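You operate a simulated robot arm through the tools that you are given. There is no shell and no other tool. Be economical: measure what you need, move in short steps, check, and stop when the job is done.

Carry out the task below with a simulated two-armed robot. There is one attempt and no reset: what you move stays moved.

## Task
Take the lid off the jar on the island top by the keyboard and lay it down there.

The check looks at the end state, three seconds after you hand in, the way a careful person would. Anything else that was tipped, shoved, dropped, spilled or broken makes it a failure. Lids that push on must go on centred and level and be pressed home; caps that screw on are set level and turned clockwise until they are tight.

## Robot
Two 7-joint arms with three-finger grippers on one trunk, on a base that drives. Base frame: it is fixed to the floor where the robot stands at the start and does not move with it; the origin is under the middle of the robot, x ahead of it, y to its left, z up. Lengths are in mm, angles in degrees, forces in N, time in s.
The left shoulder is at the start at [33, 154, 1030], the right one opposite. With the tool pointing down near the work surface each hand reaches from about 100 to 600 mm from the robot's upright axis, wherever it stands, measured 20 degrees to its own side. Payload 2.69 kg a hand.
The tool frame of a hand sits at the grasp point between the pads (the TCP): z along the fingers, y along the line on which they close. The tips reach 29 mm beyond it. Largest opening 120 mm; the body of the gripper starts 78 mm behind the TCP.
Orientation is that of the tool frame in the base frame, as [roll, pitch, yaw] about the fixed x, y, z axes, in that order (R = Rz(yaw) Ry(pitch) Rx(roll)). With the fingers straight down and closing along the base's y, the tool's x points along the base's -x, its y along +y and its z along -z.

## Interface
- The arms move only by the tool step_arm. It takes "left_steps", "right_steps" or both (then of equal length, played together; a hand with none holds still); each is one flat list of numbers, 7 for each row, row after row: the gripper command, from -1 (shut) to 1 (fully open), values between in proportion, then the shift along the base's x, y, z in mm, then the turn, a rotation vector about the base's x, y, z in degrees. In form: [grip, dx, dy, dz, wx, wy, wz, grip, dx, dy, dz, wx, wy, wz, ...]. A call has 1 to 8 rows; each row is the pose to reach, as a shift and turn from the pose commanded when the call began. Each row takes 0.2 s and may step no farther than 50 mm and 8.6 degrees from the row before; otherwise, or with a gripper value out of range, the whole call is refused. Where a pose cannot be reached the arm comes as near as it can. A force on the tool above 40 N (or 10 N above the force at the start of the call, whichever is more), or a blocked arm, ends the call early, and 0.2 s more pass. The fingers move at their own pace and stop on an object; they squeeze with about 30 N. The grip force told is the motor's: it shows also when the fingers shut on nothing. Time passes only in rows, and 0.2 s behind the last, so rows that repeat a pose let the fingers close. It gives the time, the measured TCP pose, the force on the tool (base axes), the opening and the grip force at its end, in the units of the frame above (readings bear some noise), with the torque about the TCP (base axes, N m) and any sound that the robot's microphone picked up.
- Cameras (640 x 400 px; columns grow to the right, rows downward): "scene" is now at [143.2, -12.1, 1209.6]; the picture's right is [-0.15, -0.99, 0.00], its down [-0.26, 0.04, -0.96] and it looks along [0.95, -0.15, -0.26] (base axes); focal length 214 px, centre (320, 200). "left" rides on the left gripper at [63, 0, -104] in its tool frame; the picture's right is [-0.01, 1.00, 0.00], its down [-0.83, 0.00, -0.56] and it looks along [-0.56, 0.00, 0.83] (tool axes); focal length 275 px, centre (320, 200). "right" rides on the right gripper at [63, 0, -104] in its tool frame; the picture's right is [0.00, 1.00, 0.00], its down [-0.83, 0.00, -0.56] and it looks along [-0.56, 0.00, 0.83] (tool axes); focal length 275 px, centre (320, 200). There is no depth. A picture from a camera that has moved, and an enlarged one, comes with that camera's place and axes in the base frame and with its lens.
- grab_frame(camera): a new picture of that camera. The clock stands still meanwhile.
- move_column(by): slides the trunk up (or, below 0, down) by that many mm; the arms and the scene camera ride with it, the base frame stays. It gives what a move gives, with no picture.
- roll_base(legs): drives the robot by 1 to 6 legs, each [ahead, left, turn to the left] in mm, mm and degrees, along the robot's own axes; the way and the turn of a leg run together, so that a leg with both is an arc; at most 1500 mm and 180 degrees a leg. The arms and the cameras ride along, it lands a little off, and it stops where it bumps. It gives what a move gives.
- pan_tilt(pan, tilt): turns the head with the scene camera to pan (to the left, within 80 degrees either way) and tilt (down, from -29 to 69), counted from straight ahead of the robot. It gives what a move gives.
- zoom(camera, box): a new picture of the part [left, top, right, bottom] of that camera's present view, enlarged. The clock stands still meanwhile.
- job_done(): hands the job in; it is judged then, once.

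Go step by step. Nothing tells you exact positions but the pictures and the camera data: compare them with the known pose of the tool, close in by small moves and look again before you grip or let go. The budget is 120 turns and 92 pictures, counting those below and the enlarged ones. Unless the task says otherwise, let go and move clear before handing in, and close with one line.

The tools are called after "Emit:" by a JSON object that holds its "method" and its "body". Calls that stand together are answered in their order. step_arm: Moves the arms, as the interface text tells. Its arguments: {"type":"object","properties":{"left_steps":{"type":"array","items":{"type":"number"}},"right_steps":{"type":"array","items":{"type":"number"}}},"required":[]} The other tools are called the same way: move_column (by) slides the trunk up or down; roll_base (legs) drives the base; pan_tilt (pan, tilt) turns the head that bears the scene camera; grab_frame (camera) takes a picture; zoom (camera, box) takes an enlarged picture of a part of a camera's view; job_done () hands the job in.

At the start:

```text
clock: 0.0
left_ee_pos: [323.6, 113.4, 1170.9]
left_orientation: [-179.9, 0.1, -179.9]
left_wrist_force: [0.0, -0.3, 0.5]
left_ft_torque: [0.02, -0.02, -0.03]
left_width: 119.8
left_grip_force: 0.0
right_ee_pos: [308.2, -150.3, 1130.7]
right_orientation: [-179.9, 0.0, -180.0]
right_wrist_force: [-0.2, -0.3, -0.9]
right_ft_torque: [-0.02, 0.01, -0.03]
right_width: 119.8
right_grip_force: 0.1
trunk travel left (down, up): [-395.0, 43.0]
robot x, y, heading: [4.1, -2.7, -0.2]
head pan, tilt: [-8.7, 15.3]
```

scene: 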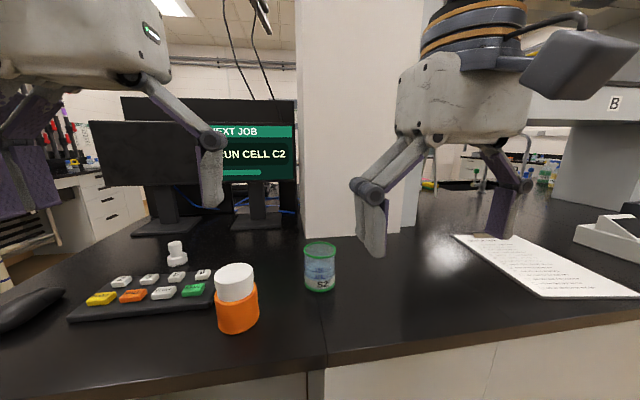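
right: 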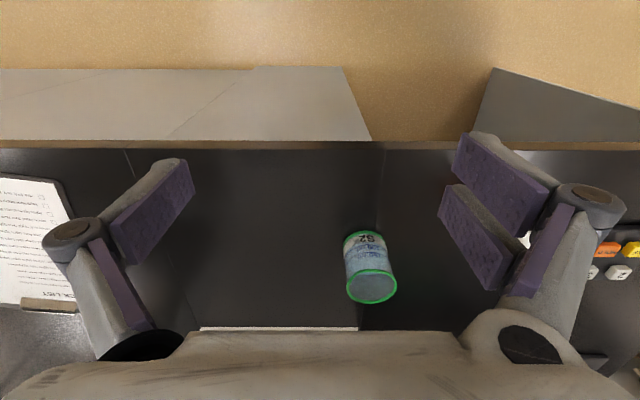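
left: 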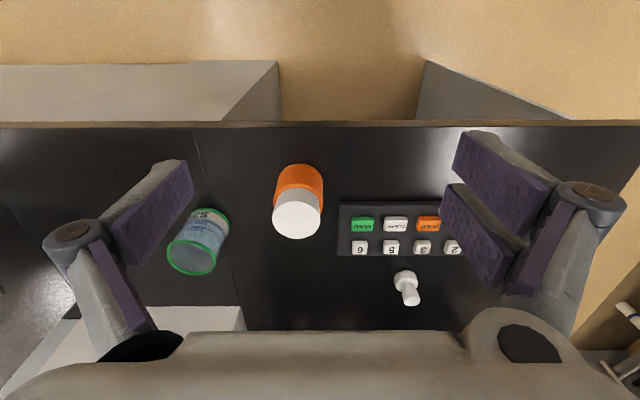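

I see an orange jar with a white lid beside the keyboard, and a green-rimmed glass further right. I'll look closer at the jar.

Emit:
{"method": "zoom", "body": {"camera": "scene", "box": [190, 220, 350, 350]}}

Emit:
{"method": "zoom", "body": {"camera": "left", "box": [160, 150, 340, 290]}}

```text
3.08 times, centred on (270, 285) of scene
camera zoom: at [143.2, -12.1, 1209.6], right [-0.15, -0.99, 0.0], down [-0.26, 0.04, -0.96], along [0.95, -0.15, -0.26], focal length 660 px, centre (474, -62)
```

zoom: 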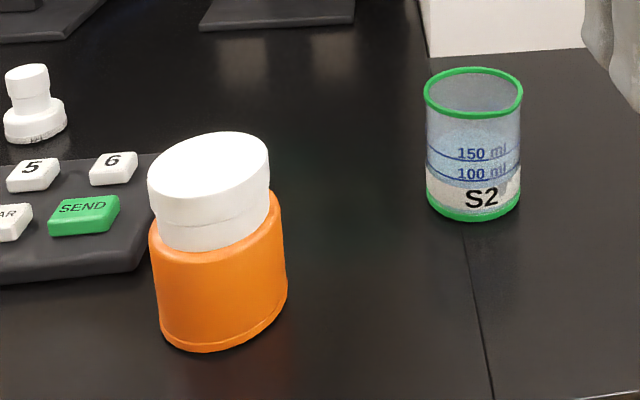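

```text
2.86 times, centred on (250, 220) of left
camera zoom: at [261.1, 113.3, 1275.0], right [0.0, 1.0, 0.0], down [0.83, 0.0, 0.56], along [0.56, 0.0, -0.83], focal length 786 px, centre (520, 143)
```

zoom: 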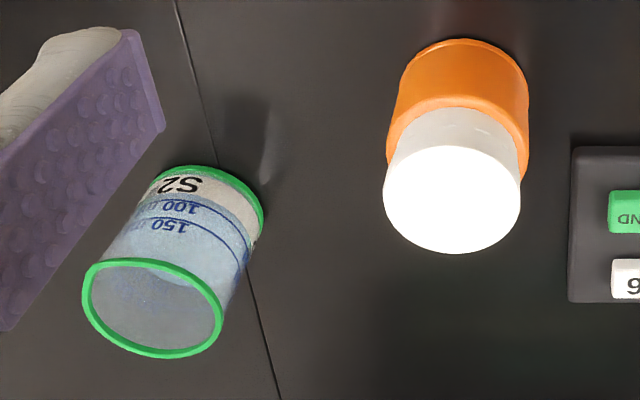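

The jar lid top is at about (478, 83, 996), roughly 60 mm across, on a body of about 72 mm; the table is at about z 890. I'll turn the right hand to steady the jar body from the front, tilted, and later use the left hand from above on the lid.

Emit:
{"method": "step_arm", "body": {"right_steps": [1, 0, 0, 0, 0, 0, 7, 1, 0, 0, 0, 0, 0, 14, 1, 0, 0, 0, 0, 0, 20], "left_steps": [1, 0, 20, 0, 0, 0, 0, 1, 0, 40, 0, 0, 0, 0, 1, 0, 50, 0, 0, 0, 0]}}

```text
clock: 0.8
left_ee_pos: [324.2, 160.9, 1170.3]
left_orientation: [180.0, 0.1, 179.9]
left_wrist_force: [0.9, 0.0, -0.7]
left_ft_torque: [-0.01, 0.0, 0.01]
left_width: 120.1
left_grip_force: 0.1
right_ee_pos: [309.0, -151.7, 1130.3]
right_orientation: [-179.9, 0.0, -159.8]
right_wrist_force: [-0.4, -0.1, -0.6]
right_ft_torque: [0.03, -0.03, 0.0]
right_width: 120.1
right_grip_force: 0.0
trunk travel left (down, up): [-395.0, 43.0]
robot x, y, heading: [-2.0, -3.6, 0.1]
head pan, tilt: [-8.7, 15.3]
```

Yaw done; now I tilt the right hand 60° forward-up while moving it partway.

Emit:
{"method": "step_arm", "body": {"right_steps": [1, 0, 10, -5, 2.565, -7.05, 0, 1, 0, 20, -10, 5.13, -14.1, 0, 1, 0, 30, -15, 7.695, -21.15, 0, 1, 0, 40, -20, 10.26, -28.2, 0, 1, 0, 50, -25, 12.825, -35.25, 0, 1, 0, 60, -30, 15.39, -42.3, 0, 1, 0, 75, -35, 17.955, -49.35, 0, 1, 0, 90, -40, 20.52, -56.4, 0]}}

Emit:
{"method": "grab_frame", "body": {"camera": "right"}}

Emit:
{"method": "grab_frame", "body": {"camera": "scene"}}

```text
clock: 2.6
left_ee_pos: [324.6, 161.8, 1171.6]
left_orientation: [180.0, 0.2, -179.9]
left_wrist_force: [0.9, -0.2, -0.3]
left_ft_torque: [-0.04, 0.01, 0.01]
left_width: 119.8
left_grip_force: 0.1
right_ee_pos: [314.5, -56.0, 1099.5]
right_orientation: [-180.0, 60.0, -160.1]
right_wrist_force: [0.0, 0.4, 0.6]
right_ft_torque: [-0.02, -0.01, 0.0]
right_width: 119.8
right_grip_force: 0.1
right hand out of reach, approached as far as the arm can: row 8
trunk travel left (down, up): [-395.0, 43.0]
robot x, y, heading: [-0.4, -1.6, 0.3]
head pan, tilt: [-8.7, 15.3]
```

```text
86 pictures are left
camera right: at [200.1, -98.2, 1097.9], right [-0.34, 0.94, 0.0], down [-0.06, -0.02, 1.0], along [0.94, 0.34, 0.07], focal length 275 px, centre (320, 200)
```

right: 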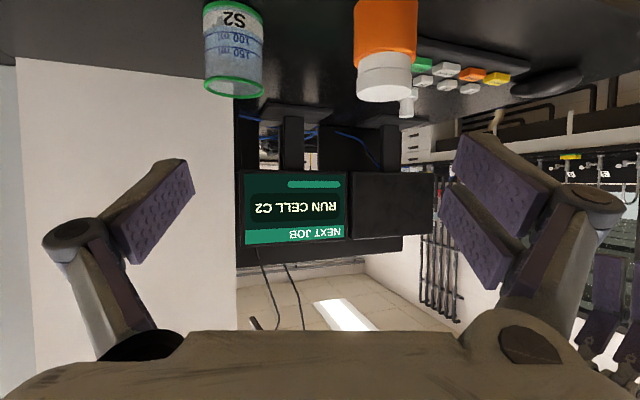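

```text
85 pictures are left
camera scene: at [143.4, -11.5, 1209.6], right [-0.15, -0.99, 0.0], down [-0.26, 0.04, -0.96], along [0.95, -0.15, -0.26], focal length 214 px, centre (320, 200)
```

scene: 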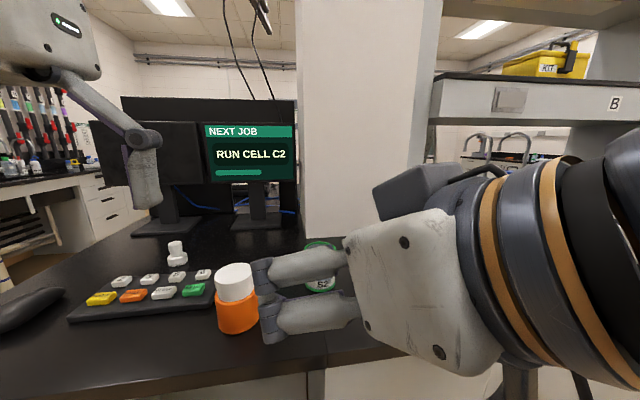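

The tilt is nearly there (folded arm limit). I move to the pre-grasp point about 130 mm back along the fingers from the jar.

Emit:
{"method": "step_arm", "body": {"right_steps": [1, 15, 25, -28, 0, 0, 0, 1, 30, 50, -55, 0, 0, 0, 1, 45, 75, -83, 0, 0, 0, 1, 60, 102, -108, 0, 0, 0, 1, 60, 102, -108, 0, 0, 0]}}

Emit:
{"method": "grab_frame", "body": {"camera": "right"}}

Emit:
{"method": "grab_frame", "body": {"camera": "scene"}}

Emit:
{"method": "grab_frame", "body": {"camera": "left"}}

```text
clock: 3.8
left_ee_pos: [324.4, 161.2, 1172.4]
left_orientation: [-180.0, 0.0, -179.9]
left_wrist_force: [0.0, -0.6, -0.3]
left_ft_torque: [-0.01, 0.02, 0.0]
left_width: 119.9
left_grip_force: 0.0
right_ee_pos: [374.0, 44.4, 988.4]
right_orientation: [-180.0, 60.1, -160.0]
right_wrist_force: [-0.6, -0.8, 0.6]
right_ft_torque: [-0.03, 0.01, 0.04]
right_width: 119.8
right_grip_force: 0.1
trunk travel left (down, up): [-395.0, 43.0]
robot x, y, heading: [-0.7, -0.9, -0.4]
head pan, tilt: [-8.7, 15.3]
```

```text
84 pictures are left
camera right: at [260.3, 2.5, 987.0], right [-0.34, 0.94, 0.0], down [-0.06, -0.02, 1.0], along [0.94, 0.34, 0.07], focal length 275 px, centre (320, 200)
```

right: 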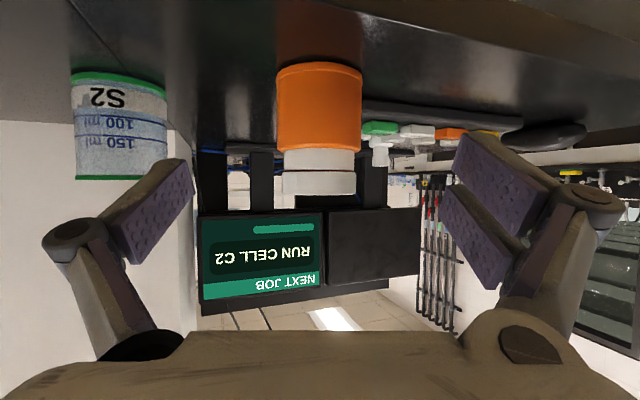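

```text
83 pictures are left
camera scene: at [143.0, -12.4, 1209.7], right [-0.15, -0.99, 0.0], down [-0.26, 0.04, -0.96], along [0.95, -0.15, -0.26], focal length 214 px, centre (320, 200)
```

scene: 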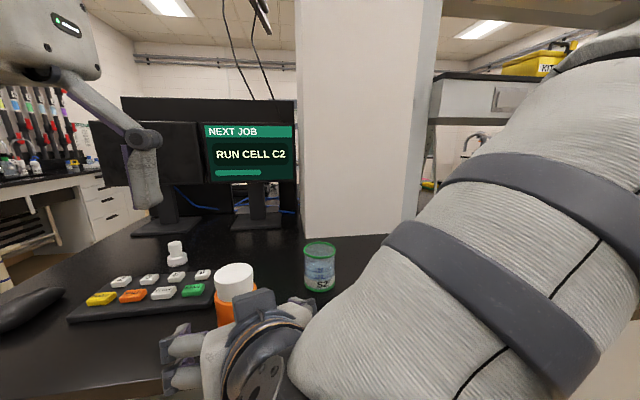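

```text
82 pictures are left
camera left: at [260.2, 161.0, 1276.0], right [0.0, 1.0, 0.0], down [0.83, 0.0, 0.56], along [0.56, 0.0, -0.83], focal length 275 px, centre (320, 200)
```

left: 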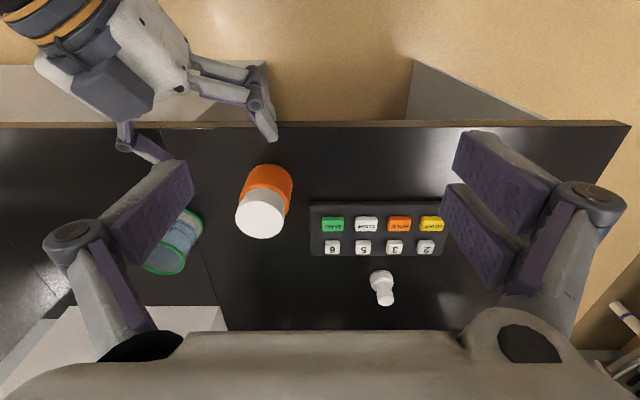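

The right camera now sees the jar side-on (upside down). Zooming to read the lid's shape.

Emit:
{"method": "zoom", "body": {"camera": "right", "box": [240, 40, 400, 200]}}

```text
2.50 times, centred on (320, 120) of right
camera zoom: at [260.3, 2.5, 987.0], right [-0.34, 0.94, 0.0], down [-0.06, -0.02, 1.0], along [0.94, 0.34, 0.07], focal length 688 px, centre (320, 400)
```

zoom: 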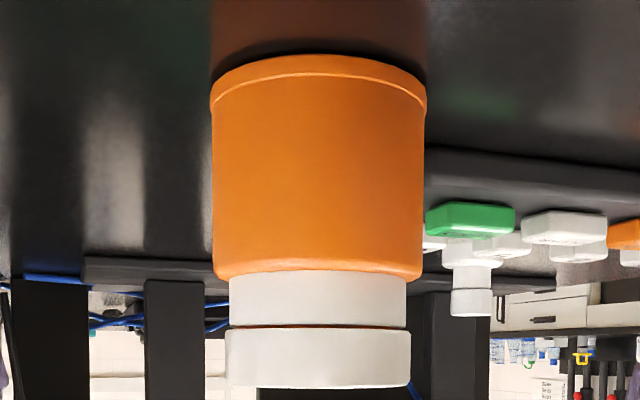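

The lid is only the top white ring (z ≈ 980–997, 62 mm wide) over a white neck; the body spans z ≈ 900–964, 71 mm wide, and is centred in the right hand's view. I advance the open right hand around the body.

Emit:
{"method": "step_arm", "body": {"right_steps": [1, 25, 9, -13, 0, 0, 0, 1, 50, 18, -26, 0, 0, 0, 1, 75, 27, -39, 0, 0, 0, 1, 100, 36.5, -52, 0, 0, 0, 1, 100, 36.5, -52, 0, 0, 0]}}

Emit:
{"method": "grab_frame", "body": {"camera": "right"}}

Emit:
{"method": "grab_frame", "body": {"camera": "left"}}

```text
clock: 5.0
left_ee_pos: [323.3, 161.7, 1171.3]
left_orientation: [180.0, 0.2, -180.0]
left_wrist_force: [-0.4, -0.1, -0.1]
left_ft_torque: [-0.01, -0.01, 0.03]
left_width: 120.0
left_grip_force: 0.1
right_ee_pos: [474.9, 81.2, 938.2]
right_orientation: [180.0, 60.0, -160.0]
right_wrist_force: [0.1, -0.5, 0.7]
right_ft_torque: [0.01, 0.01, 0.01]
right_width: 120.3
right_grip_force: 0.1
trunk travel left (down, up): [-395.0, 43.0]
robot x, y, heading: [-4.1, -0.4, -0.1]
head pan, tilt: [-8.7, 15.3]
```

```text
80 pictures are left
camera right: at [360.6, 38.7, 936.3], right [-0.34, 0.94, 0.0], down [-0.06, -0.02, 1.0], along [0.94, 0.34, 0.07], focal length 275 px, centre (320, 200)
```

right: 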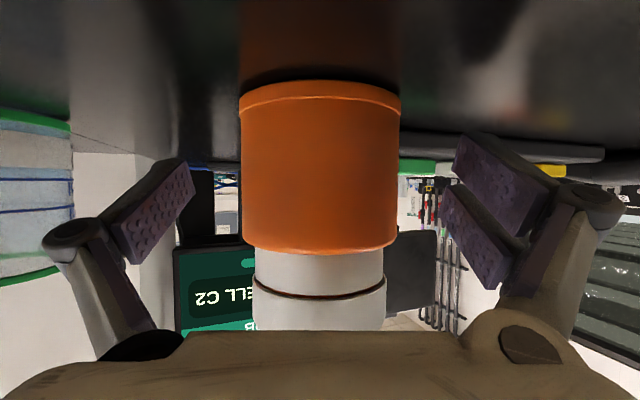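

```text
79 pictures are left
camera left: at [260.2, 161.3, 1276.0], right [0.0, 1.0, 0.0], down [0.83, 0.0, 0.56], along [0.56, 0.0, -0.83], focal length 275 px, centre (320, 200)
```

left: 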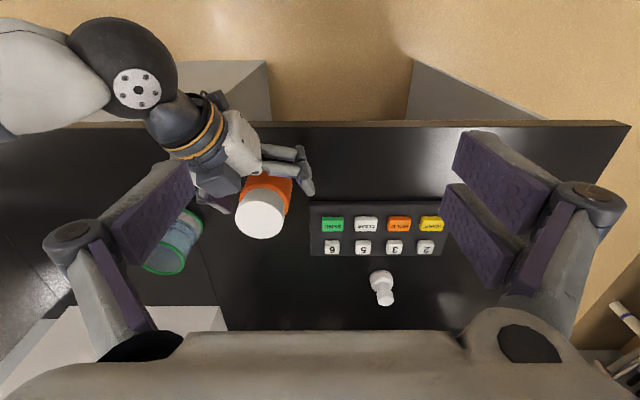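

The body is centred between the right fingers. Closing to steady it.

Emit:
{"method": "step_arm", "body": {"right_steps": [0.3, 0, 0, 0, 0, 0, 0, 0, 0, 0, 0, 0, 0, 0, -1, 0, 0, 0, 0, 0, 0, -1, 0, 0, 0, 0, 0, 0]}}

Emit:
{"method": "grab_frame", "body": {"camera": "right"}}

```text
clock: 6.0
left_ee_pos: [323.9, 161.4, 1172.9]
left_orientation: [179.9, 0.2, -179.9]
left_wrist_force: [0.3, 0.3, -0.2]
left_ft_torque: [0.02, 0.0, 0.01]
left_width: 120.1
left_grip_force: 0.1
right_ee_pos: [475.3, 81.0, 939.5]
right_orientation: [180.0, 59.9, -160.1]
right_wrist_force: [-0.9, -0.1, 0.5]
right_ft_torque: [0.05, 0.05, 0.04]
right_width: 67.4
right_grip_force: 30.0
trunk travel left (down, up): [-395.0, 43.0]
robot x, y, heading: [-1.2, -1.6, -0.2]
head pan, tilt: [-8.7, 15.3]
```

```text
78 pictures are left
camera right: at [360.5, 38.7, 936.4], right [-0.34, 0.94, 0.0], down [-0.06, -0.02, 1.0], along [0.94, 0.34, 0.07], focal length 275 px, centre (320, 200)
```

right: 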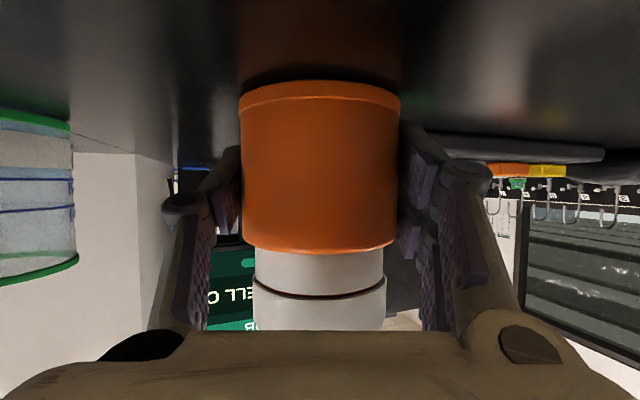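

The right hand holds the body (67 mm). Now I bring the left hand above the lid, yawed −25° so there's room to turn anticlockwise.

Emit:
{"method": "step_arm", "body": {"left_steps": [1, 30, -16, -18, 0, 0, -5, 1, 60, -32, -36, 0, 0, -10, 1, 90, -48, -54, 0, 0, -15, 1, 122, -64, -72, 0, 0, -20, 1, 153, -80, -92, 0, 0, -25, 1, 153, -80, -92, 0, 0, -25], "right_steps": [-1, 0, 0, 0, 0, 0, 0, -1, 0, 0, 0, 0, 0, 0, -1, 0, 0, 0, 0, 0, 0, -1, 0, 0, 0, 0, 0, 0, -1, 0, 0, 0, 0, 0, 0, -1, 0, 0, 0, 0, 0, 0]}}

Emit:
{"method": "grab_frame", "body": {"camera": "left"}}

Emit:
{"method": "grab_frame", "body": {"camera": "scene"}}

```text
clock: 7.4
left_ee_pos: [477.6, 83.3, 1080.3]
left_orientation: [-179.9, 0.1, 155.0]
left_wrist_force: [-1.0, 0.4, -1.0]
left_ft_torque: [0.0, 0.01, -0.02]
left_width: 119.9
left_grip_force: 0.0
right_ee_pos: [474.5, 80.2, 938.0]
right_orientation: [-179.9, 60.1, -160.0]
right_wrist_force: [-0.3, 0.7, 2.2]
right_ft_torque: [0.08, 0.04, 0.02]
right_width: 67.4
right_grip_force: 29.9
trunk travel left (down, up): [-395.0, 43.0]
robot x, y, heading: [-2.4, 2.4, -0.0]
head pan, tilt: [-8.7, 15.3]
```

```text
77 pictures are left
camera left: at [420.9, 108.9, 1183.7], right [0.43, 0.9, 0.0], down [0.75, -0.35, 0.56], along [0.5, -0.24, -0.83], focal length 275 px, centre (320, 200)
```

left: 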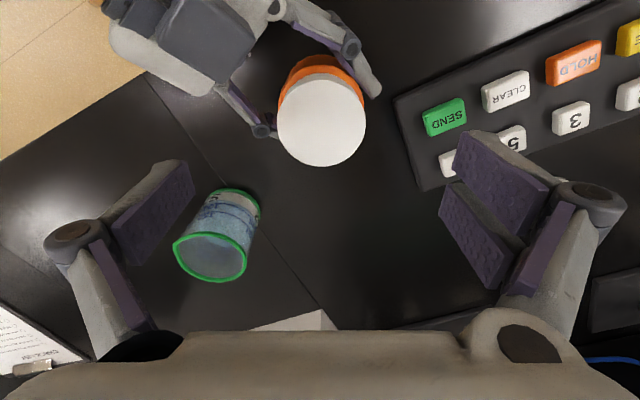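

```text
76 pictures are left
camera scene: at [143.0, -11.9, 1209.7], right [-0.15, -0.99, 0.0], down [-0.26, 0.04, -0.96], along [0.95, -0.15, -0.26], focal length 214 px, centre (320, 200)
```

scene: 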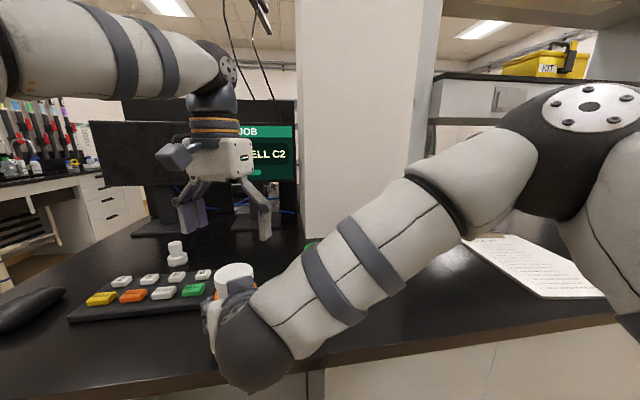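

The lid centre resolves to about (476, 83), right under the left hand. I descend until the tips are around the lid ring (TCP z ≈ 1007).

Emit:
{"method": "step_arm", "body": {"left_steps": [0.6, -1, 0, -25, 0, 0, 0, 0.6, -1.5, 0, -50, 0, 0, 0, 0.6, -1.5, 0, -73, 0, 0, 0, 0.6, -1.5, 0, -73, 0, 0, 0], "right_steps": [-1, 0, 0, 0, 0, 0, 0, -1, 0, 0, 0, 0, 0, 0, -1, 0, 0, 0, 0, 0, 0, -1, 0, 0, 0, 0, 0, 0]}}

Emit:
{"method": "grab_frame", "body": {"camera": "left"}}

Emit:
{"method": "grab_frame", "body": {"camera": "right"}}

```text
clock: 8.4
left_ee_pos: [476.8, 82.2, 1006.6]
left_orientation: [-180.0, 0.0, 155.1]
left_wrist_force: [0.2, -0.5, -0.2]
left_ft_torque: [-0.01, -0.01, -0.02]
left_width: 96.0
left_grip_force: 0.1
right_ee_pos: [475.4, 80.9, 938.0]
right_orientation: [-180.0, 59.9, -159.9]
right_wrist_force: [-0.5, 0.7, 2.3]
right_ft_torque: [0.08, 0.05, 0.01]
right_width: 67.6
right_grip_force: 30.1
trunk travel left (down, up): [-395.0, 43.0]
robot x, y, heading: [-0.1, 1.9, -0.3]
head pan, tilt: [-8.7, 15.3]
```

```text
75 pictures are left
camera left: at [419.0, 107.9, 1111.1], right [0.43, 0.9, 0.0], down [0.75, -0.35, 0.56], along [0.5, -0.24, -0.83], focal length 275 px, centre (320, 200)
```

left: 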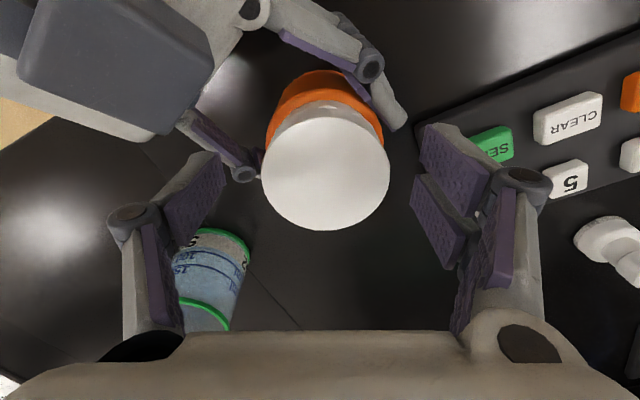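

```text
74 pictures are left
camera right: at [360.4, 38.7, 936.4], right [-0.34, 0.94, 0.0], down [-0.06, -0.02, 1.0], along [0.94, 0.34, 0.07], focal length 275 px, centre (320, 200)
```

right: 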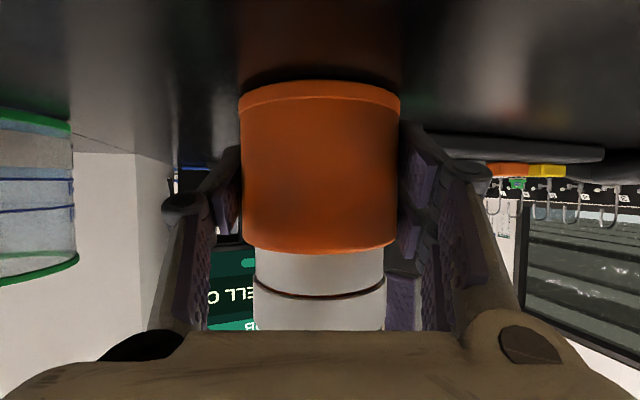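

Tips reach about 2–3 mm below the lid's lower edge; I raise 6 mm so only the lid is gripped, then close.

Emit:
{"method": "step_arm", "body": {"left_steps": [0.6, -1, 1, 6, 0, 0, 0, 0.1, -1, 1, 6, 0, 0, 0, -1, -1, 1, 6, 0, 0, 0, -1, -1, 1, 6, 0, 0, 0], "right_steps": [-1, 0, 0, 0, 0, 0, 0, -1, 0, 0, 0, 0, 0, 0, -1, 0, 0, 0, 0, 0, 0, -1, 0, 0, 0, 0, 0, 0]}}

Emit:
{"method": "grab_frame", "body": {"camera": "right"}}

Emit:
{"method": "grab_frame", "body": {"camera": "left"}}

```text
clock: 9.4
left_ee_pos: [475.3, 83.9, 1013.7]
left_orientation: [179.7, 0.2, 155.2]
left_wrist_force: [10.8, 15.8, 4.4]
left_ft_torque: [0.87, -0.68, 0.1]
left_width: 63.1
left_grip_force: 29.7
right_ee_pos: [474.7, 80.7, 939.0]
right_orientation: [-179.8, 60.0, -160.0]
right_wrist_force: [-10.7, -14.2, 4.6]
right_ft_torque: [0.49, 0.01, -0.05]
right_width: 67.4
right_grip_force: 29.7
trunk travel left (down, up): [-395.0, 43.0]
robot x, y, heading: [0.9, -0.5, 0.1]
head pan, tilt: [-8.7, 15.3]
```

```text
73 pictures are left
camera right: at [360.3, 38.4, 936.4], right [-0.34, 0.94, 0.0], down [-0.06, -0.02, 1.0], along [0.94, 0.34, 0.07], focal length 275 px, centre (320, 200)
```

right: 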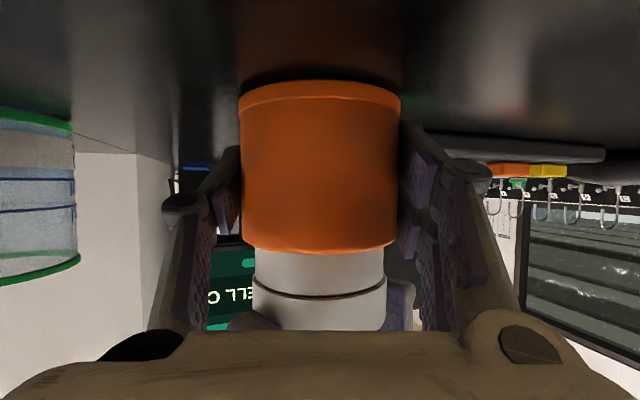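

```text
72 pictures are left
camera left: at [417.6, 109.5, 1117.4], right [0.42, 0.91, 0.0], down [0.75, -0.35, 0.56], along [0.51, -0.23, -0.83], focal length 275 px, centre (320, 200)
```

left: 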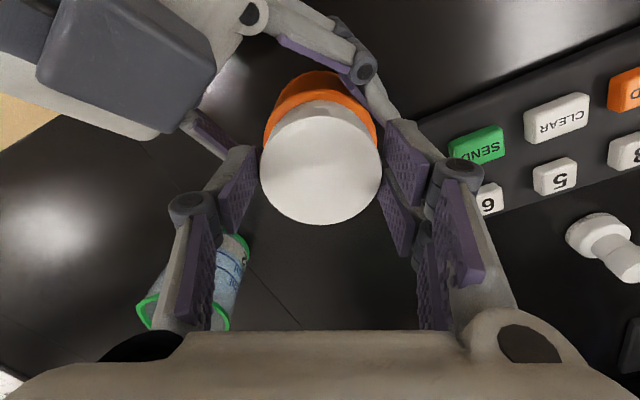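

Lid gripped (63 mm), but there is ~19 N side load along the closing line; I shift the left hand slightly to relax it.

Emit:
{"method": "step_arm", "body": {"left_steps": [-1, 0.4, 0.7, 0, 0, 0, 0, -1, 0.7, 1.3, 0, 0, 0, 0], "right_steps": [-1, 0, 0, 0, 0, 0, 0, -1, 0, 0, 0, 0, 0, 0]}}

```text
clock: 10.0
left_ee_pos: [475.7, 85.3, 1013.0]
left_orientation: [-179.8, 0.1, 155.1]
left_wrist_force: [3.1, 5.0, 8.8]
left_ft_torque: [0.42, -0.38, 0.07]
left_width: 63.1
left_grip_force: 30.2
right_ee_pos: [473.6, 80.2, 937.8]
right_orientation: [179.9, 60.0, -160.0]
right_wrist_force: [-1.8, -6.7, 1.2]
right_ft_torque: [-0.06, 0.42, -0.03]
right_width: 67.2
right_grip_force: 29.1
trunk travel left (down, up): [-395.0, 43.0]
robot x, y, heading: [3.0, -0.1, 0.0]
head pan, tilt: [-8.7, 15.3]
```

Side load dropped. Now I turn the lid anticlockwise in a trial of 24°.

Emit:
{"method": "step_arm", "body": {"left_steps": [-1, 0.2, 0.4, 0, 0, 0, 6, -1, 0.2, 0.4, 0, 0, 0, 12, -1, 0.2, 0.4, 0, 0, 0, 18, -1, 0.2, 0.4, 0, 0, 0, 24], "right_steps": [-1, 0, 0, 0, 0, 0, 0, -1, 0, 0, 0, 0, 0, 0, -1, 0, 0, 0, 0, 0, 0, -1, 0, 0, 0, 0, 0, 0]}}

Emit:
{"method": "grab_frame", "body": {"camera": "right"}}

Emit:
{"method": "grab_frame", "body": {"camera": "left"}}

```text
clock: 11.0
left_ee_pos: [474.4, 83.6, 1012.8]
left_orientation: [-179.8, 0.2, 179.1]
left_wrist_force: [-7.5, -16.4, 20.4]
left_ft_torque: [-0.79, 0.29, -0.08]
left_width: 62.9
left_grip_force: 30.2
right_ee_pos: [474.0, 80.7, 938.6]
right_orientation: [180.0, 60.0, -160.0]
right_wrist_force: [9.4, 13.4, -7.6]
right_ft_torque: [-0.2, 0.37, 0.12]
right_width: 67.2
right_grip_force: 29.8
trunk travel left (down, up): [-395.0, 43.0]
robot x, y, heading: [0.0, -0.0, -0.1]
head pan, tilt: [-8.7, 15.3]
```

```text
71 pictures are left
camera right: at [359.8, 38.7, 936.5], right [-0.35, 0.94, 0.0], down [-0.06, -0.02, 1.0], along [0.94, 0.35, 0.07], focal length 275 px, centre (320, 200)
```

right: 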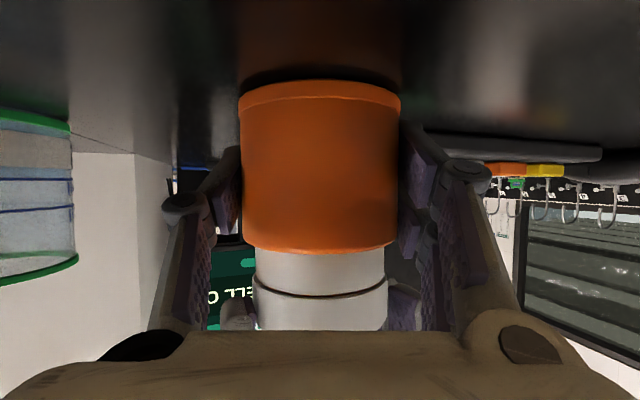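

```text
70 pictures are left
camera left: at [411.2, 84.5, 1117.1], right [0.02, 1.0, 0.0], down [0.83, -0.02, 0.56], along [0.56, -0.01, -0.83], focal length 275 px, centre (320, 200)
```

left: 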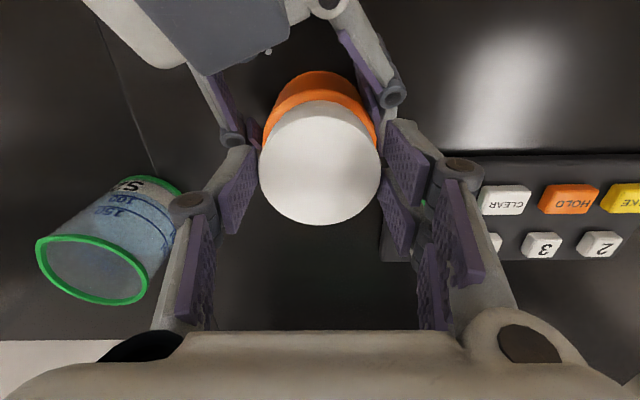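

The lid turns with little torque and pushes upward — a screw thread. I continue anticlockwise, letting the hand rise slightly and relaxing the side load.

Emit:
{"method": "step_arm", "body": {"left_steps": [-1, -0.3, -0.7, 0.7, 0, 0, 6, -1, -0.6, -1.2, 1.2, 0, 0, 12, -1, -0.6, -1.2, 1.5, 0, 0, 18, -1, -0.6, -1.2, 1.8, 0, 0, 24, -1, -0.6, -1.2, 2.1, 0, 0, 30, -1, -0.6, -1.2, 2.4, 0, 0, 36], "right_steps": [-1, 0, 0, 0, 0, 0, 0, -1, 0, 0, 0, 0, 0, 0, -1, 0, 0, 0, 0, 0, 0, -1, 0, 0, 0, 0, 0, 0, -1, 0, 0, 0, 0, 0, 0, -1, 0, 0, 0, 0, 0, 0]}}

Emit:
{"method": "zoom", "body": {"camera": "right", "box": [200, 220, 440, 340]}}

```text
clock: 12.4
left_ee_pos: [474.8, 82.8, 1013.3]
left_orientation: [-179.7, -0.1, -144.9]
left_wrist_force: [7.9, -29.8, 2.6]
left_ft_torque: [-1.35, -0.35, -0.16]
left_width: 62.8
left_grip_force: 30.7
right_ee_pos: [474.1, 82.2, 938.6]
right_orientation: [179.9, 60.0, -159.8]
right_wrist_force: [-9.8, 28.0, 2.8]
right_ft_torque: [-0.74, -0.26, 0.27]
right_width: 67.2
right_grip_force: 30.6
trunk travel left (down, up): [-395.0, 43.0]
robot x, y, heading: [0.6, -0.6, 0.2]
head pan, tilt: [-8.7, 15.3]
```

```text
2.67 times, centred on (320, 280) of right
camera zoom: at [359.5, 39.5, 936.7], right [-0.35, 0.94, 0.0], down [-0.06, -0.02, 1.0], along [0.93, 0.35, 0.07], focal length 734 px, centre (320, -13)
```

zoom: 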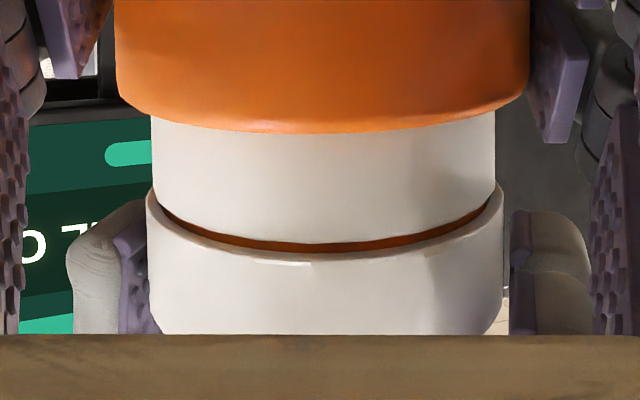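

The gap is opening: the lid is rising. I relieve the ~30 N sideways load first.

Emit:
{"method": "step_arm", "body": {"left_steps": [-1, 0.3, -1, 0.3, 0, 0, 0, -1, 0.6, -2, 0.5, 0, 0, 0], "right_steps": [-1, 0, 0, 0, 0, 0, 0, -1, 0, 0, 0, 0, 0, 0]}}

```text
clock: 13.0
left_ee_pos: [477.0, 83.1, 1014.9]
left_orientation: [-179.9, 0.0, -144.8]
left_wrist_force: [8.5, -24.9, -0.6]
left_ft_torque: [-1.04, -0.32, -0.11]
left_width: 62.6
left_grip_force: 30.0
right_ee_pos: [473.8, 81.8, 939.4]
right_orientation: [179.8, 60.0, -160.0]
right_wrist_force: [-10.1, 26.7, 4.2]
right_ft_torque: [-0.65, -0.25, 0.17]
right_width: 67.3
right_grip_force: 30.2
trunk travel left (down, up): [-395.0, 43.0]
robot x, y, heading: [0.1, 1.0, 0.1]
head pan, tilt: [-8.7, 15.3]
```

Emit:
{"method": "step_arm", "body": {"left_steps": [-1, 0.5, -1.5, 0, 0, 0, 0, -1, 1, -3, 0, 0, 0, 0], "right_steps": [-1, 0, 0, 0, 0, 0, 0, -1, 0, 0, 0, 0, 0, 0]}}

```text
clock: 13.6
left_ee_pos: [477.8, 80.1, 1014.3]
left_orientation: [179.9, 0.1, -144.9]
left_wrist_force: [2.6, -13.2, 1.1]
left_ft_torque: [-0.73, -0.12, -0.03]
left_width: 62.9
left_grip_force: 30.0
right_ee_pos: [475.4, 80.7, 939.2]
right_orientation: [-179.9, 60.0, -160.2]
right_wrist_force: [-3.9, 14.6, 4.1]
right_ft_torque: [-0.07, 0.07, 0.11]
right_width: 67.5
right_grip_force: 30.5
trunk travel left (down, up): [-395.0, 43.0]
robot x, y, heading: [2.5, -1.7, -0.2]
head pan, tilt: [-8.7, 15.3]
```

Load is better. Continue turning another 30° with a further small shift.

Emit:
{"method": "step_arm", "body": {"left_steps": [-1, 0, -0.7, 0.3, 0, 0, 6, -1, 0, -1.4, 0.6, 0, 0, 12, -1, 0, -2, 0.9, 0, 0, 18, -1, 0, -2, 1.2, 0, 0, 24, -1, 0, -2, 1.5, 0, 0, 30], "right_steps": [-1, 0, 0, 0, 0, 0, 0, -1, 0, 0, 0, 0, 0, 0, -1, 0, 0, 0, 0, 0, 0, -1, 0, 0, 0, 0, 0, 0, -1, 0, 0, 0, 0, 0, 0]}}

Emit:
{"method": "zoom", "body": {"camera": "right", "box": [200, 220, 440, 340]}}

Emit:
{"method": "grab_frame", "body": {"camera": "left"}}

```text
clock: 14.8
left_ee_pos: [477.5, 78.1, 1015.5]
left_orientation: [-180.0, 0.3, -114.9]
left_wrist_force: [12.7, 6.7, -7.1]
left_ft_torque: [0.59, -0.38, -0.03]
left_width: 62.5
left_grip_force: 30.2
right_ee_pos: [475.5, 80.6, 938.1]
right_orientation: [-180.0, 60.1, -160.0]
right_wrist_force: [-12.0, -7.6, 11.1]
right_ft_torque: [0.0, -0.47, 0.02]
right_width: 67.1
right_grip_force: 30.8
trunk travel left (down, up): [-395.0, 43.0]
robot x, y, heading: [-3.7, -3.2, 0.1]
head pan, tilt: [-8.7, 15.3]
```

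```text
2.67 times, centred on (320, 280) of right
camera zoom: at [360.7, 38.0, 936.4], right [-0.34, 0.94, 0.0], down [-0.06, -0.02, 1.0], along [0.94, 0.34, 0.07], focal length 734 px, centre (320, -13)
```

zoom: 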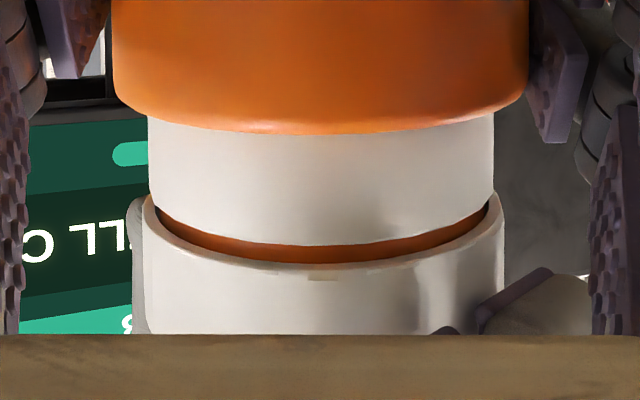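

```text
67 pictures are left
camera left: at [450.2, 20.2, 1119.4], right [-0.91, 0.42, 0.0], down [0.35, 0.75, 0.56], along [0.24, 0.51, -0.83], focal length 275 px, centre (320, 200)
```

left: 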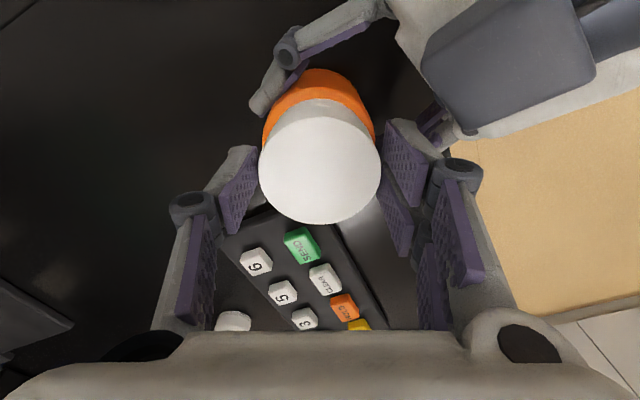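

The lid keeps rising (gap ~3 mm). From the forces at different angles, the true lid axis is about (479.5, 82.3), so I open, recentre there, and turn the hand back 90° for a new bite.

Emit:
{"method": "step_arm", "body": {"left_steps": [0.35, 0, 0, -1, 0, 0, 0, 0.35, 1, 2, -1, 0, 0, 0, 0.35, 2, 4.2, -1, 0, 0, -8, 0.35, 2, 4.2, -1, 0, 0, -16, 0.35, 2, 4.2, -1, 0, 0, -24, 0.35, 2, 4.2, -1, 0, 0, -32, 0.35, 2, 4.2, -1, 0, 0, -40, 0.35, 2, 4.2, -1, 0, 0, -48], "right_steps": [-1, 0, 0, 0, 0, 0, 0, -1, 0, 0, 0, 0, 0, 0, -1, 0, 0, 0, 0, 0, 0, -1, 0, 0, 0, 0, 0, 0, -1, 0, 0, 0, 0, 0, 0, -1, 0, 0, 0, 0, 0, 0, -1, 0, 0, 0, 0, 0, 0, -1, 0, 0, 0, 0, 0, 0]}}

Emit:
{"method": "step_arm", "body": {"left_steps": [0.35, 0, 0, 0, 0, 0, -8, 0.35, 0, 0, 0, 0, 0, -16, 0.35, 0, 0, 0, 0, 0, -24, 0.35, 0, 0, 0, 0, 0, -32, 0.35, 0, 0, 0, 0, 0, -40, 0.35, 0, 0, 0, 0, 0, -44], "right_steps": [-1, 0, 0, 0, 0, 0, 0, -1, 0, 0, 0, 0, 0, 0, -1, 0, 0, 0, 0, 0, 0, -1, 0, 0, 0, 0, 0, 0, -1, 0, 0, 0, 0, 0, 0, -1, 0, 0, 0, 0, 0, 0]}}

Emit:
{"method": "step_arm", "body": {"left_steps": [0, 0, 0, 0, 0, 0, 0, -1, 0, 0, 0, 0, 0, 0, -1, 0, 0, 0, 0, 0, 0], "right_steps": [-1, 0, 0, 0, 0, 0, 0, -1, 0, 0, 0, 0, 0, 0, -1, 0, 0, 0, 0, 0, 0]}}

Emit:
{"method": "zoom", "body": {"camera": "right", "box": [200, 220, 440, 340]}}

Emit:
{"method": "grab_frame", "body": {"camera": "left"}}

```text
clock: 16.6
left_ee_pos: [480.1, 83.5, 1013.4]
left_orientation: [180.0, 0.1, -163.1]
left_wrist_force: [0.0, 0.4, 0.3]
left_ft_torque: [-0.01, 0.0, 0.01]
left_width: 81.2
left_grip_force: 0.0
right_ee_pos: [473.3, 81.3, 938.4]
right_orientation: [180.0, 60.1, -160.0]
right_wrist_force: [0.7, -1.2, 4.5]
right_ft_torque: [0.09, 0.08, -0.03]
right_width: 67.3
right_grip_force: 29.8
trunk travel left (down, up): [-395.0, 43.0]
robot x, y, heading: [0.6, -0.2, -0.1]
head pan, tilt: [-8.7, 15.3]
```

```text
clock: 18.0
left_ee_pos: [478.8, 83.2, 1015.8]
left_orientation: [-180.0, 0.1, 152.9]
left_wrist_force: [0.2, 0.1, -0.1]
left_ft_torque: [0.0, 0.01, -0.03]
left_width: 80.8
left_grip_force: 0.0
right_ee_pos: [473.9, 80.9, 938.6]
right_orientation: [180.0, 60.0, -160.1]
right_wrist_force: [0.3, -0.5, 3.2]
right_ft_torque: [0.07, 0.09, 0.0]
right_width: 67.1
right_grip_force: 30.0
trunk travel left (down, up): [-395.0, 43.0]
robot x, y, heading: [1.4, 1.2, 0.1]
head pan, tilt: [-8.7, 15.3]
```

```text
clock: 18.8
left_ee_pos: [479.3, 83.8, 1016.2]
left_orientation: [180.0, 0.1, 153.1]
left_wrist_force: [2.9, 2.2, 1.4]
left_ft_torque: [0.1, -0.09, 0.02]
left_width: 62.7
left_grip_force: 30.3
right_ee_pos: [475.6, 80.5, 937.5]
right_orientation: [-180.0, 60.0, -160.0]
right_wrist_force: [-3.1, -2.7, 1.8]
right_ft_torque: [0.18, -0.04, 0.03]
right_width: 67.2
right_grip_force: 30.0
trunk travel left (down, up): [-395.0, 43.0]
robot x, y, heading: [2.0, 2.7, 0.2]
head pan, tilt: [-8.7, 15.3]
```

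```text
2.67 times, centred on (320, 280) of right
camera zoom: at [360.3, 38.6, 936.3], right [-0.34, 0.94, 0.0], down [-0.06, -0.02, 1.0], along [0.94, 0.34, 0.07], focal length 734 px, centre (320, -13)
```

zoom: 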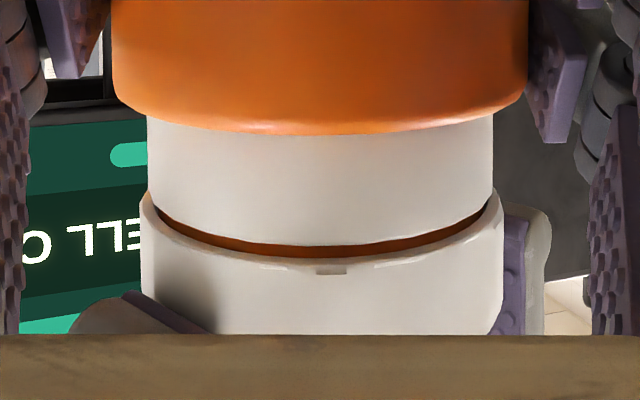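

```text
65 pictures are left
camera left: at [422.3, 111.0, 1119.9], right [0.46, 0.89, 0.0], down [0.74, -0.38, 0.56], along [0.5, -0.25, -0.83], focal length 275 px, centre (320, 200)
```

left: 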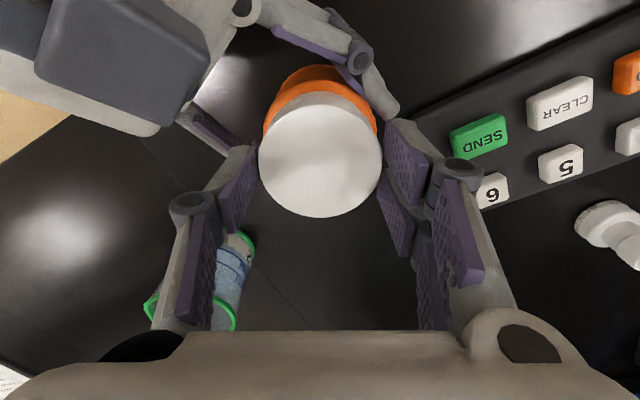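

Grip is now well centred (small forces). Turning anticlockwise again.

Emit:
{"method": "step_arm", "body": {"left_steps": [-1, 0, 0, 0.2, 0, 0, 8, -1, 0, 0, 0.4, 0, 0, 16, -1, 0, 0, 0.6, 0, 0, 24, -1, 0, 0, 0.8, 0, 0, 32, -1, 0, 0, 1, 0, 0, 40, -1, 0, 0, 1.3, 0, 0, 48, -1, 0, 0, 1.5, 0, 0, 56, -1, 0, 0, 1.8, 0, 0, 64], "right_steps": [-1, 0, 0, 0, 0, 0, 0, -1, 0, 0, 0, 0, 0, 0, -1, 0, 0, 0, 0, 0, 0, -1, 0, 0, 0, 0, 0, 0, -1, 0, 0, 0, 0, 0, 0, -1, 0, 0, 0, 0, 0, 0, -1, 0, 0, 0, 0, 0, 0, -1, 0, 0, 0, 0, 0, 0]}}

Emit:
{"method": "zoom", "body": {"camera": "right", "box": [200, 220, 440, 340]}}

```text
clock: 20.6
left_ee_pos: [477.6, 82.3, 1017.7]
left_orientation: [180.0, 0.2, -142.9]
left_wrist_force: [3.8, 5.5, -0.9]
left_ft_torque: [0.03, -0.11, 0.01]
left_width: 62.7
left_grip_force: 29.4
right_ee_pos: [474.8, 80.0, 938.2]
right_orientation: [-179.9, 60.0, -159.9]
right_wrist_force: [-4.0, -6.9, 0.8]
right_ft_torque: [0.48, -0.18, 0.01]
right_width: 67.1
right_grip_force: 30.1
trunk travel left (down, up): [-395.0, 43.0]
robot x, y, heading: [-0.3, -3.0, 0.1]
head pan, tilt: [-8.7, 15.3]
```

```text
2.67 times, centred on (320, 280) of right
camera zoom: at [360.4, 38.6, 936.3], right [-0.34, 0.94, 0.0], down [-0.06, -0.02, 1.0], along [0.94, 0.34, 0.07], focal length 734 px, centre (320, -13)
```

zoom: 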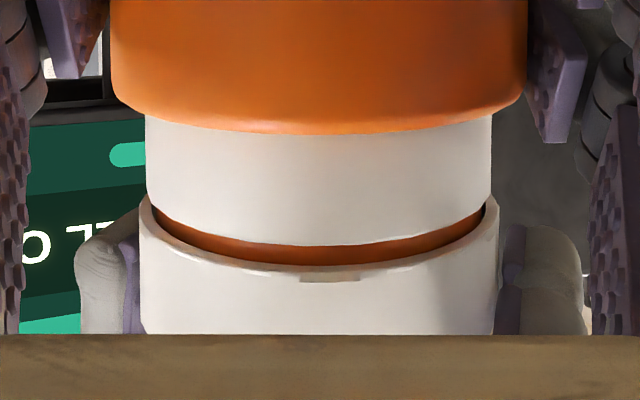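

Rising steadily. Finishing this sweep, then a gentle lift test.

Emit:
{"method": "step_arm", "body": {"left_steps": [-1, 0, 0, 0.3, 0, 0, 8, -1, 0, 0, 0.6, 0, 0, 16, -1, 0, 0, 0.8, 0, 0, 24, -1, 0, 0, 2, 0, 0, 24, -1, 0, 0, 3, 0, 0, 24], "right_steps": [-1, 0, 0, 0, 0, 0, 0, -1, 0, 0, 0, 0, 0, 0, -1, 0, 0, 0, 0, 0, 0, -1, 0, 0, 0, 0, 0, 0, -1, 0, 0, 0, 0, 0, 0]}}

Emit:
{"method": "zoom", "body": {"camera": "right", "box": [200, 220, 440, 340]}}

```text
clock: 21.8
left_ee_pos: [478.4, 82.4, 1018.4]
left_orientation: [179.9, 0.0, -118.9]
left_wrist_force: [8.8, 3.4, -16.6]
left_ft_torque: [0.03, -0.41, 0.07]
left_width: 62.1
left_grip_force: 29.9
right_ee_pos: [475.1, 80.3, 939.5]
right_orientation: [-180.0, 60.4, -159.9]
right_wrist_force: [-9.3, -3.9, 15.1]
right_ft_torque: [0.24, -0.34, 0.0]
right_width: 67.2
right_grip_force: 30.1
trunk travel left (down, up): [-395.0, 43.0]
robot x, y, heading: [-0.7, 1.6, 0.2]
head pan, tilt: [-8.7, 15.3]
```

```text
2.67 times, centred on (320, 280) of right
camera zoom: at [361.0, 39.1, 937.3], right [-0.34, 0.94, 0.0], down [-0.07, -0.02, 1.0], along [0.94, 0.34, 0.07], focal length 734 px, centre (320, -13)
```

zoom: 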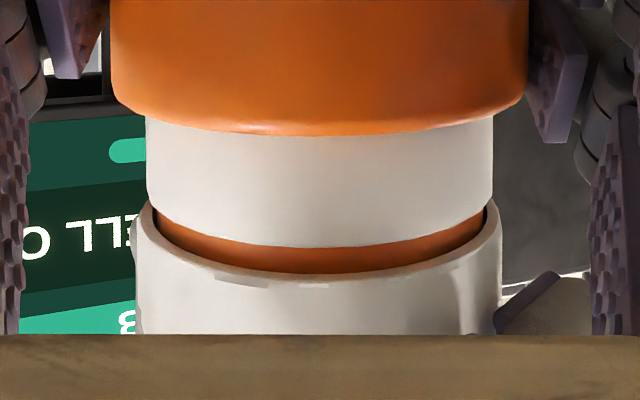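

Still on the thread (17 N pull). I undo the pull, open, turn back and take another bite.

Emit:
{"method": "step_arm", "body": {"left_steps": [-1, 0, 0, -2, 0, 0, 0, 0.35, 0, 0, -2, 0, 0, 0, 0.35, 0, 0, -2, 0, 0, 0, 0.35, 1, 0, -2, 0, 0, -8, 0.35, 1, 0, -2, 0, 0, -16, 0.35, 1, 0, -2, 0, 0, -24, 0.35, 1, 0, -2, 0, 0, -32, 0.35, 1, 0, -2, 0, 0, -40], "right_steps": [-1, 0, 0, 0, 0, 0, 0, -1, 0, 0, 0, 0, 0, 0, -1, 0, 0, 0, 0, 0, 0, -1, 0, 0, 0, 0, 0, 0, -1, 0, 0, 0, 0, 0, 0, -1, 0, 0, 0, 0, 0, 0, -1, 0, 0, 0, 0, 0, 0, -1, 0, 0, 0, 0, 0, 0]}}

Emit:
{"method": "step_arm", "body": {"left_steps": [0.35, 0, 0, 0, 0, 0, -8, 0.35, 0, 0, 0, 0, 0, -16, 0.35, 0, 0, 0, 0, 0, -24, 0.35, 0, 0, 0, 0, 0, -32, 0.35, 0, 0, 0, 0, 0, -40, 0, 0, 0, 0, 0, 0, -48, -1, 0, 0, 0, 0, 0, -48, -1, 0, 0, 0, 0, 0, -48], "right_steps": [-1, 0, 0, 0, 0, 0, 0, -1, 0, 0, 0, 0, 0, 0, -1, 0, 0, 0, 0, 0, 0, -1, 0, 0, 0, 0, 0, 0, -1, 0, 0, 0, 0, 0, 0, -1, 0, 0, 0, 0, 0, 0, -1, 0, 0, 0, 0, 0, 0, -1, 0, 0, 0, 0, 0, 0]}}

Emit:
{"method": "step_arm", "body": {"left_steps": [-1, 0, 0, 0.2, 0, 0, 8, -1, 0, 0, 0.4, 0, 0, 16, -1, 0, 0, 0.6, 0, 0, 24, -1, 0, 0, 0.8, 0, 0, 32, -1, 0, 0, 1, 0, 0, 40, -1, 0, 0, 1.3, 0, 0, 48, -1, 0, 0, 1.5, 0, 0, 56, -1, 0, 0, 1.8, 0, 0, 64], "right_steps": [-1, 0, 0, 0, 0, 0, 0, -1, 0, 0, 0, 0, 0, 0, -1, 0, 0, 0, 0, 0, 0, -1, 0, 0, 0, 0, 0, 0, -1, 0, 0, 0, 0, 0, 0, -1, 0, 0, 0, 0, 0, 0, -1, 0, 0, 0, 0, 0, 0, -1, 0, 0, 0, 0, 0, 0]}}

Emit:
{"method": "zoom", "body": {"camera": "right", "box": [200, 220, 440, 340]}}

```text
clock: 23.6
left_ee_pos: [480.0, 81.5, 1017.4]
left_orientation: [180.0, 0.1, -159.0]
left_wrist_force: [0.1, 0.4, 0.8]
left_ft_torque: [0.03, -0.02, 0.0]
left_width: 80.9
left_grip_force: 0.1
right_ee_pos: [474.8, 81.7, 938.1]
right_orientation: [179.9, 60.1, -160.0]
right_wrist_force: [-0.3, -0.2, 0.5]
right_ft_torque: [0.01, 0.02, -0.02]
right_width: 67.0
right_grip_force: 30.1
trunk travel left (down, up): [-395.0, 43.0]
robot x, y, heading: [-0.9, -0.1, 0.1]
head pan, tilt: [-8.7, 15.3]
```

```text
clock: 25.4
left_ee_pos: [480.4, 82.4, 1017.8]
left_orientation: [-180.0, 0.1, 153.1]
left_wrist_force: [-1.3, -3.1, 1.9]
left_ft_torque: [-0.09, 0.05, 0.01]
left_width: 60.3
left_grip_force: 29.5
right_ee_pos: [474.7, 80.5, 937.3]
right_orientation: [-180.0, 60.0, -159.9]
right_wrist_force: [2.6, 3.3, -0.8]
right_ft_torque: [-0.18, 0.14, 0.0]
right_width: 66.9
right_grip_force: 29.9
trunk travel left (down, up): [-395.0, 43.0]
robot x, y, heading: [-3.5, -1.6, -0.1]
head pan, tilt: [-8.7, 15.3]
```

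```text
clock: 27.2
left_ee_pos: [479.8, 83.4, 1018.8]
left_orientation: [-180.0, 0.2, -142.8]
left_wrist_force: [3.6, 6.0, -3.0]
left_ft_torque: [-0.04, -0.33, 0.01]
left_width: 60.0
left_grip_force: 30.0
right_ee_pos: [475.0, 80.4, 938.4]
right_orientation: [-179.9, 60.1, -160.0]
right_wrist_force: [-3.8, -7.3, 1.8]
right_ft_torque: [0.6, -0.06, -0.02]
right_width: 67.1
right_grip_force: 29.7
trunk travel left (down, up): [-395.0, 43.0]
robot x, y, heading: [-0.9, -0.3, -0.0]
head pan, tilt: [-8.7, 15.3]
```

```text
2.67 times, centred on (320, 280) of right
camera zoom: at [360.8, 38.4, 936.3], right [-0.34, 0.94, 0.0], down [-0.06, -0.02, 1.0], along [0.94, 0.34, 0.07], focal length 734 px, centre (320, -13)
```

zoom: 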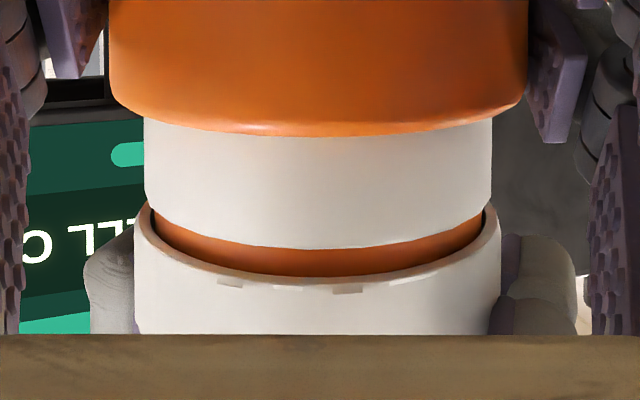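

Gap is now about 5–6 mm after ~240°. Continue and test lifting again.

Emit:
{"method": "step_arm", "body": {"left_steps": [-1, 0, 0, 0.3, 0, 0, 8, -1, 0, 0, 0.6, 0, 0, 16, -1, 0, 0, 0.8, 0, 0, 24, -1, 0, 0, 2, 0, 0, 24, -1, 0, 0, 3, 0, 0, 24, -1, 0, 0, 4, 0, 0, 24], "right_steps": [-1, 0, 0, 0, 0, 0, 0, -1, 0, 0, 0, 0, 0, 0, -1, 0, 0, 0, 0, 0, 0, -1, 0, 0, 0, 0, 0, 0, -1, 0, 0, 0, 0, 0, 0, -1, 0, 0, 0, 0, 0, 0]}}

Emit:
{"method": "zoom", "body": {"camera": "right", "box": [200, 220, 440, 340]}}

```text
clock: 28.6
left_ee_pos: [479.5, 82.3, 1024.2]
left_orientation: [179.8, 0.0, -118.9]
left_wrist_force: [0.3, 8.5, -21.8]
left_ft_torque: [0.4, -0.07, -0.02]
left_width: 59.6
left_grip_force: 30.3
right_ee_pos: [474.6, 80.7, 939.6]
right_orientation: [180.0, 60.3, -160.0]
right_wrist_force: [-0.7, -8.9, 20.9]
right_ft_torque: [0.36, -0.05, -0.01]
right_width: 67.2
right_grip_force: 29.7
trunk travel left (down, up): [-395.0, 43.0]
robot x, y, heading: [-1.1, 1.6, -0.1]
head pan, tilt: [-8.7, 15.3]
```

```text
2.67 times, centred on (320, 280) of right
camera zoom: at [361.5, 38.8, 937.5], right [-0.34, 0.94, 0.0], down [-0.07, -0.02, 1.0], along [0.94, 0.34, 0.07], focal length 734 px, centre (320, -13)
```

zoom: 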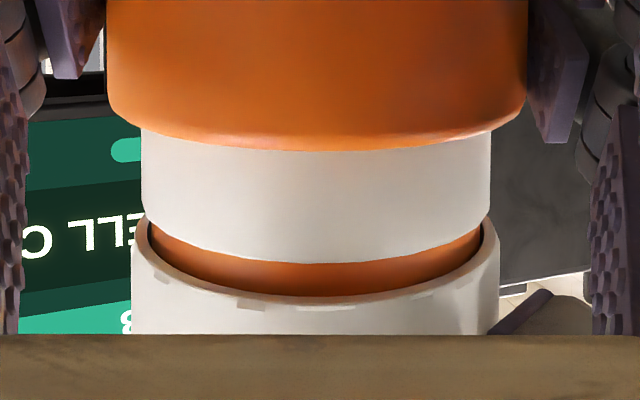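

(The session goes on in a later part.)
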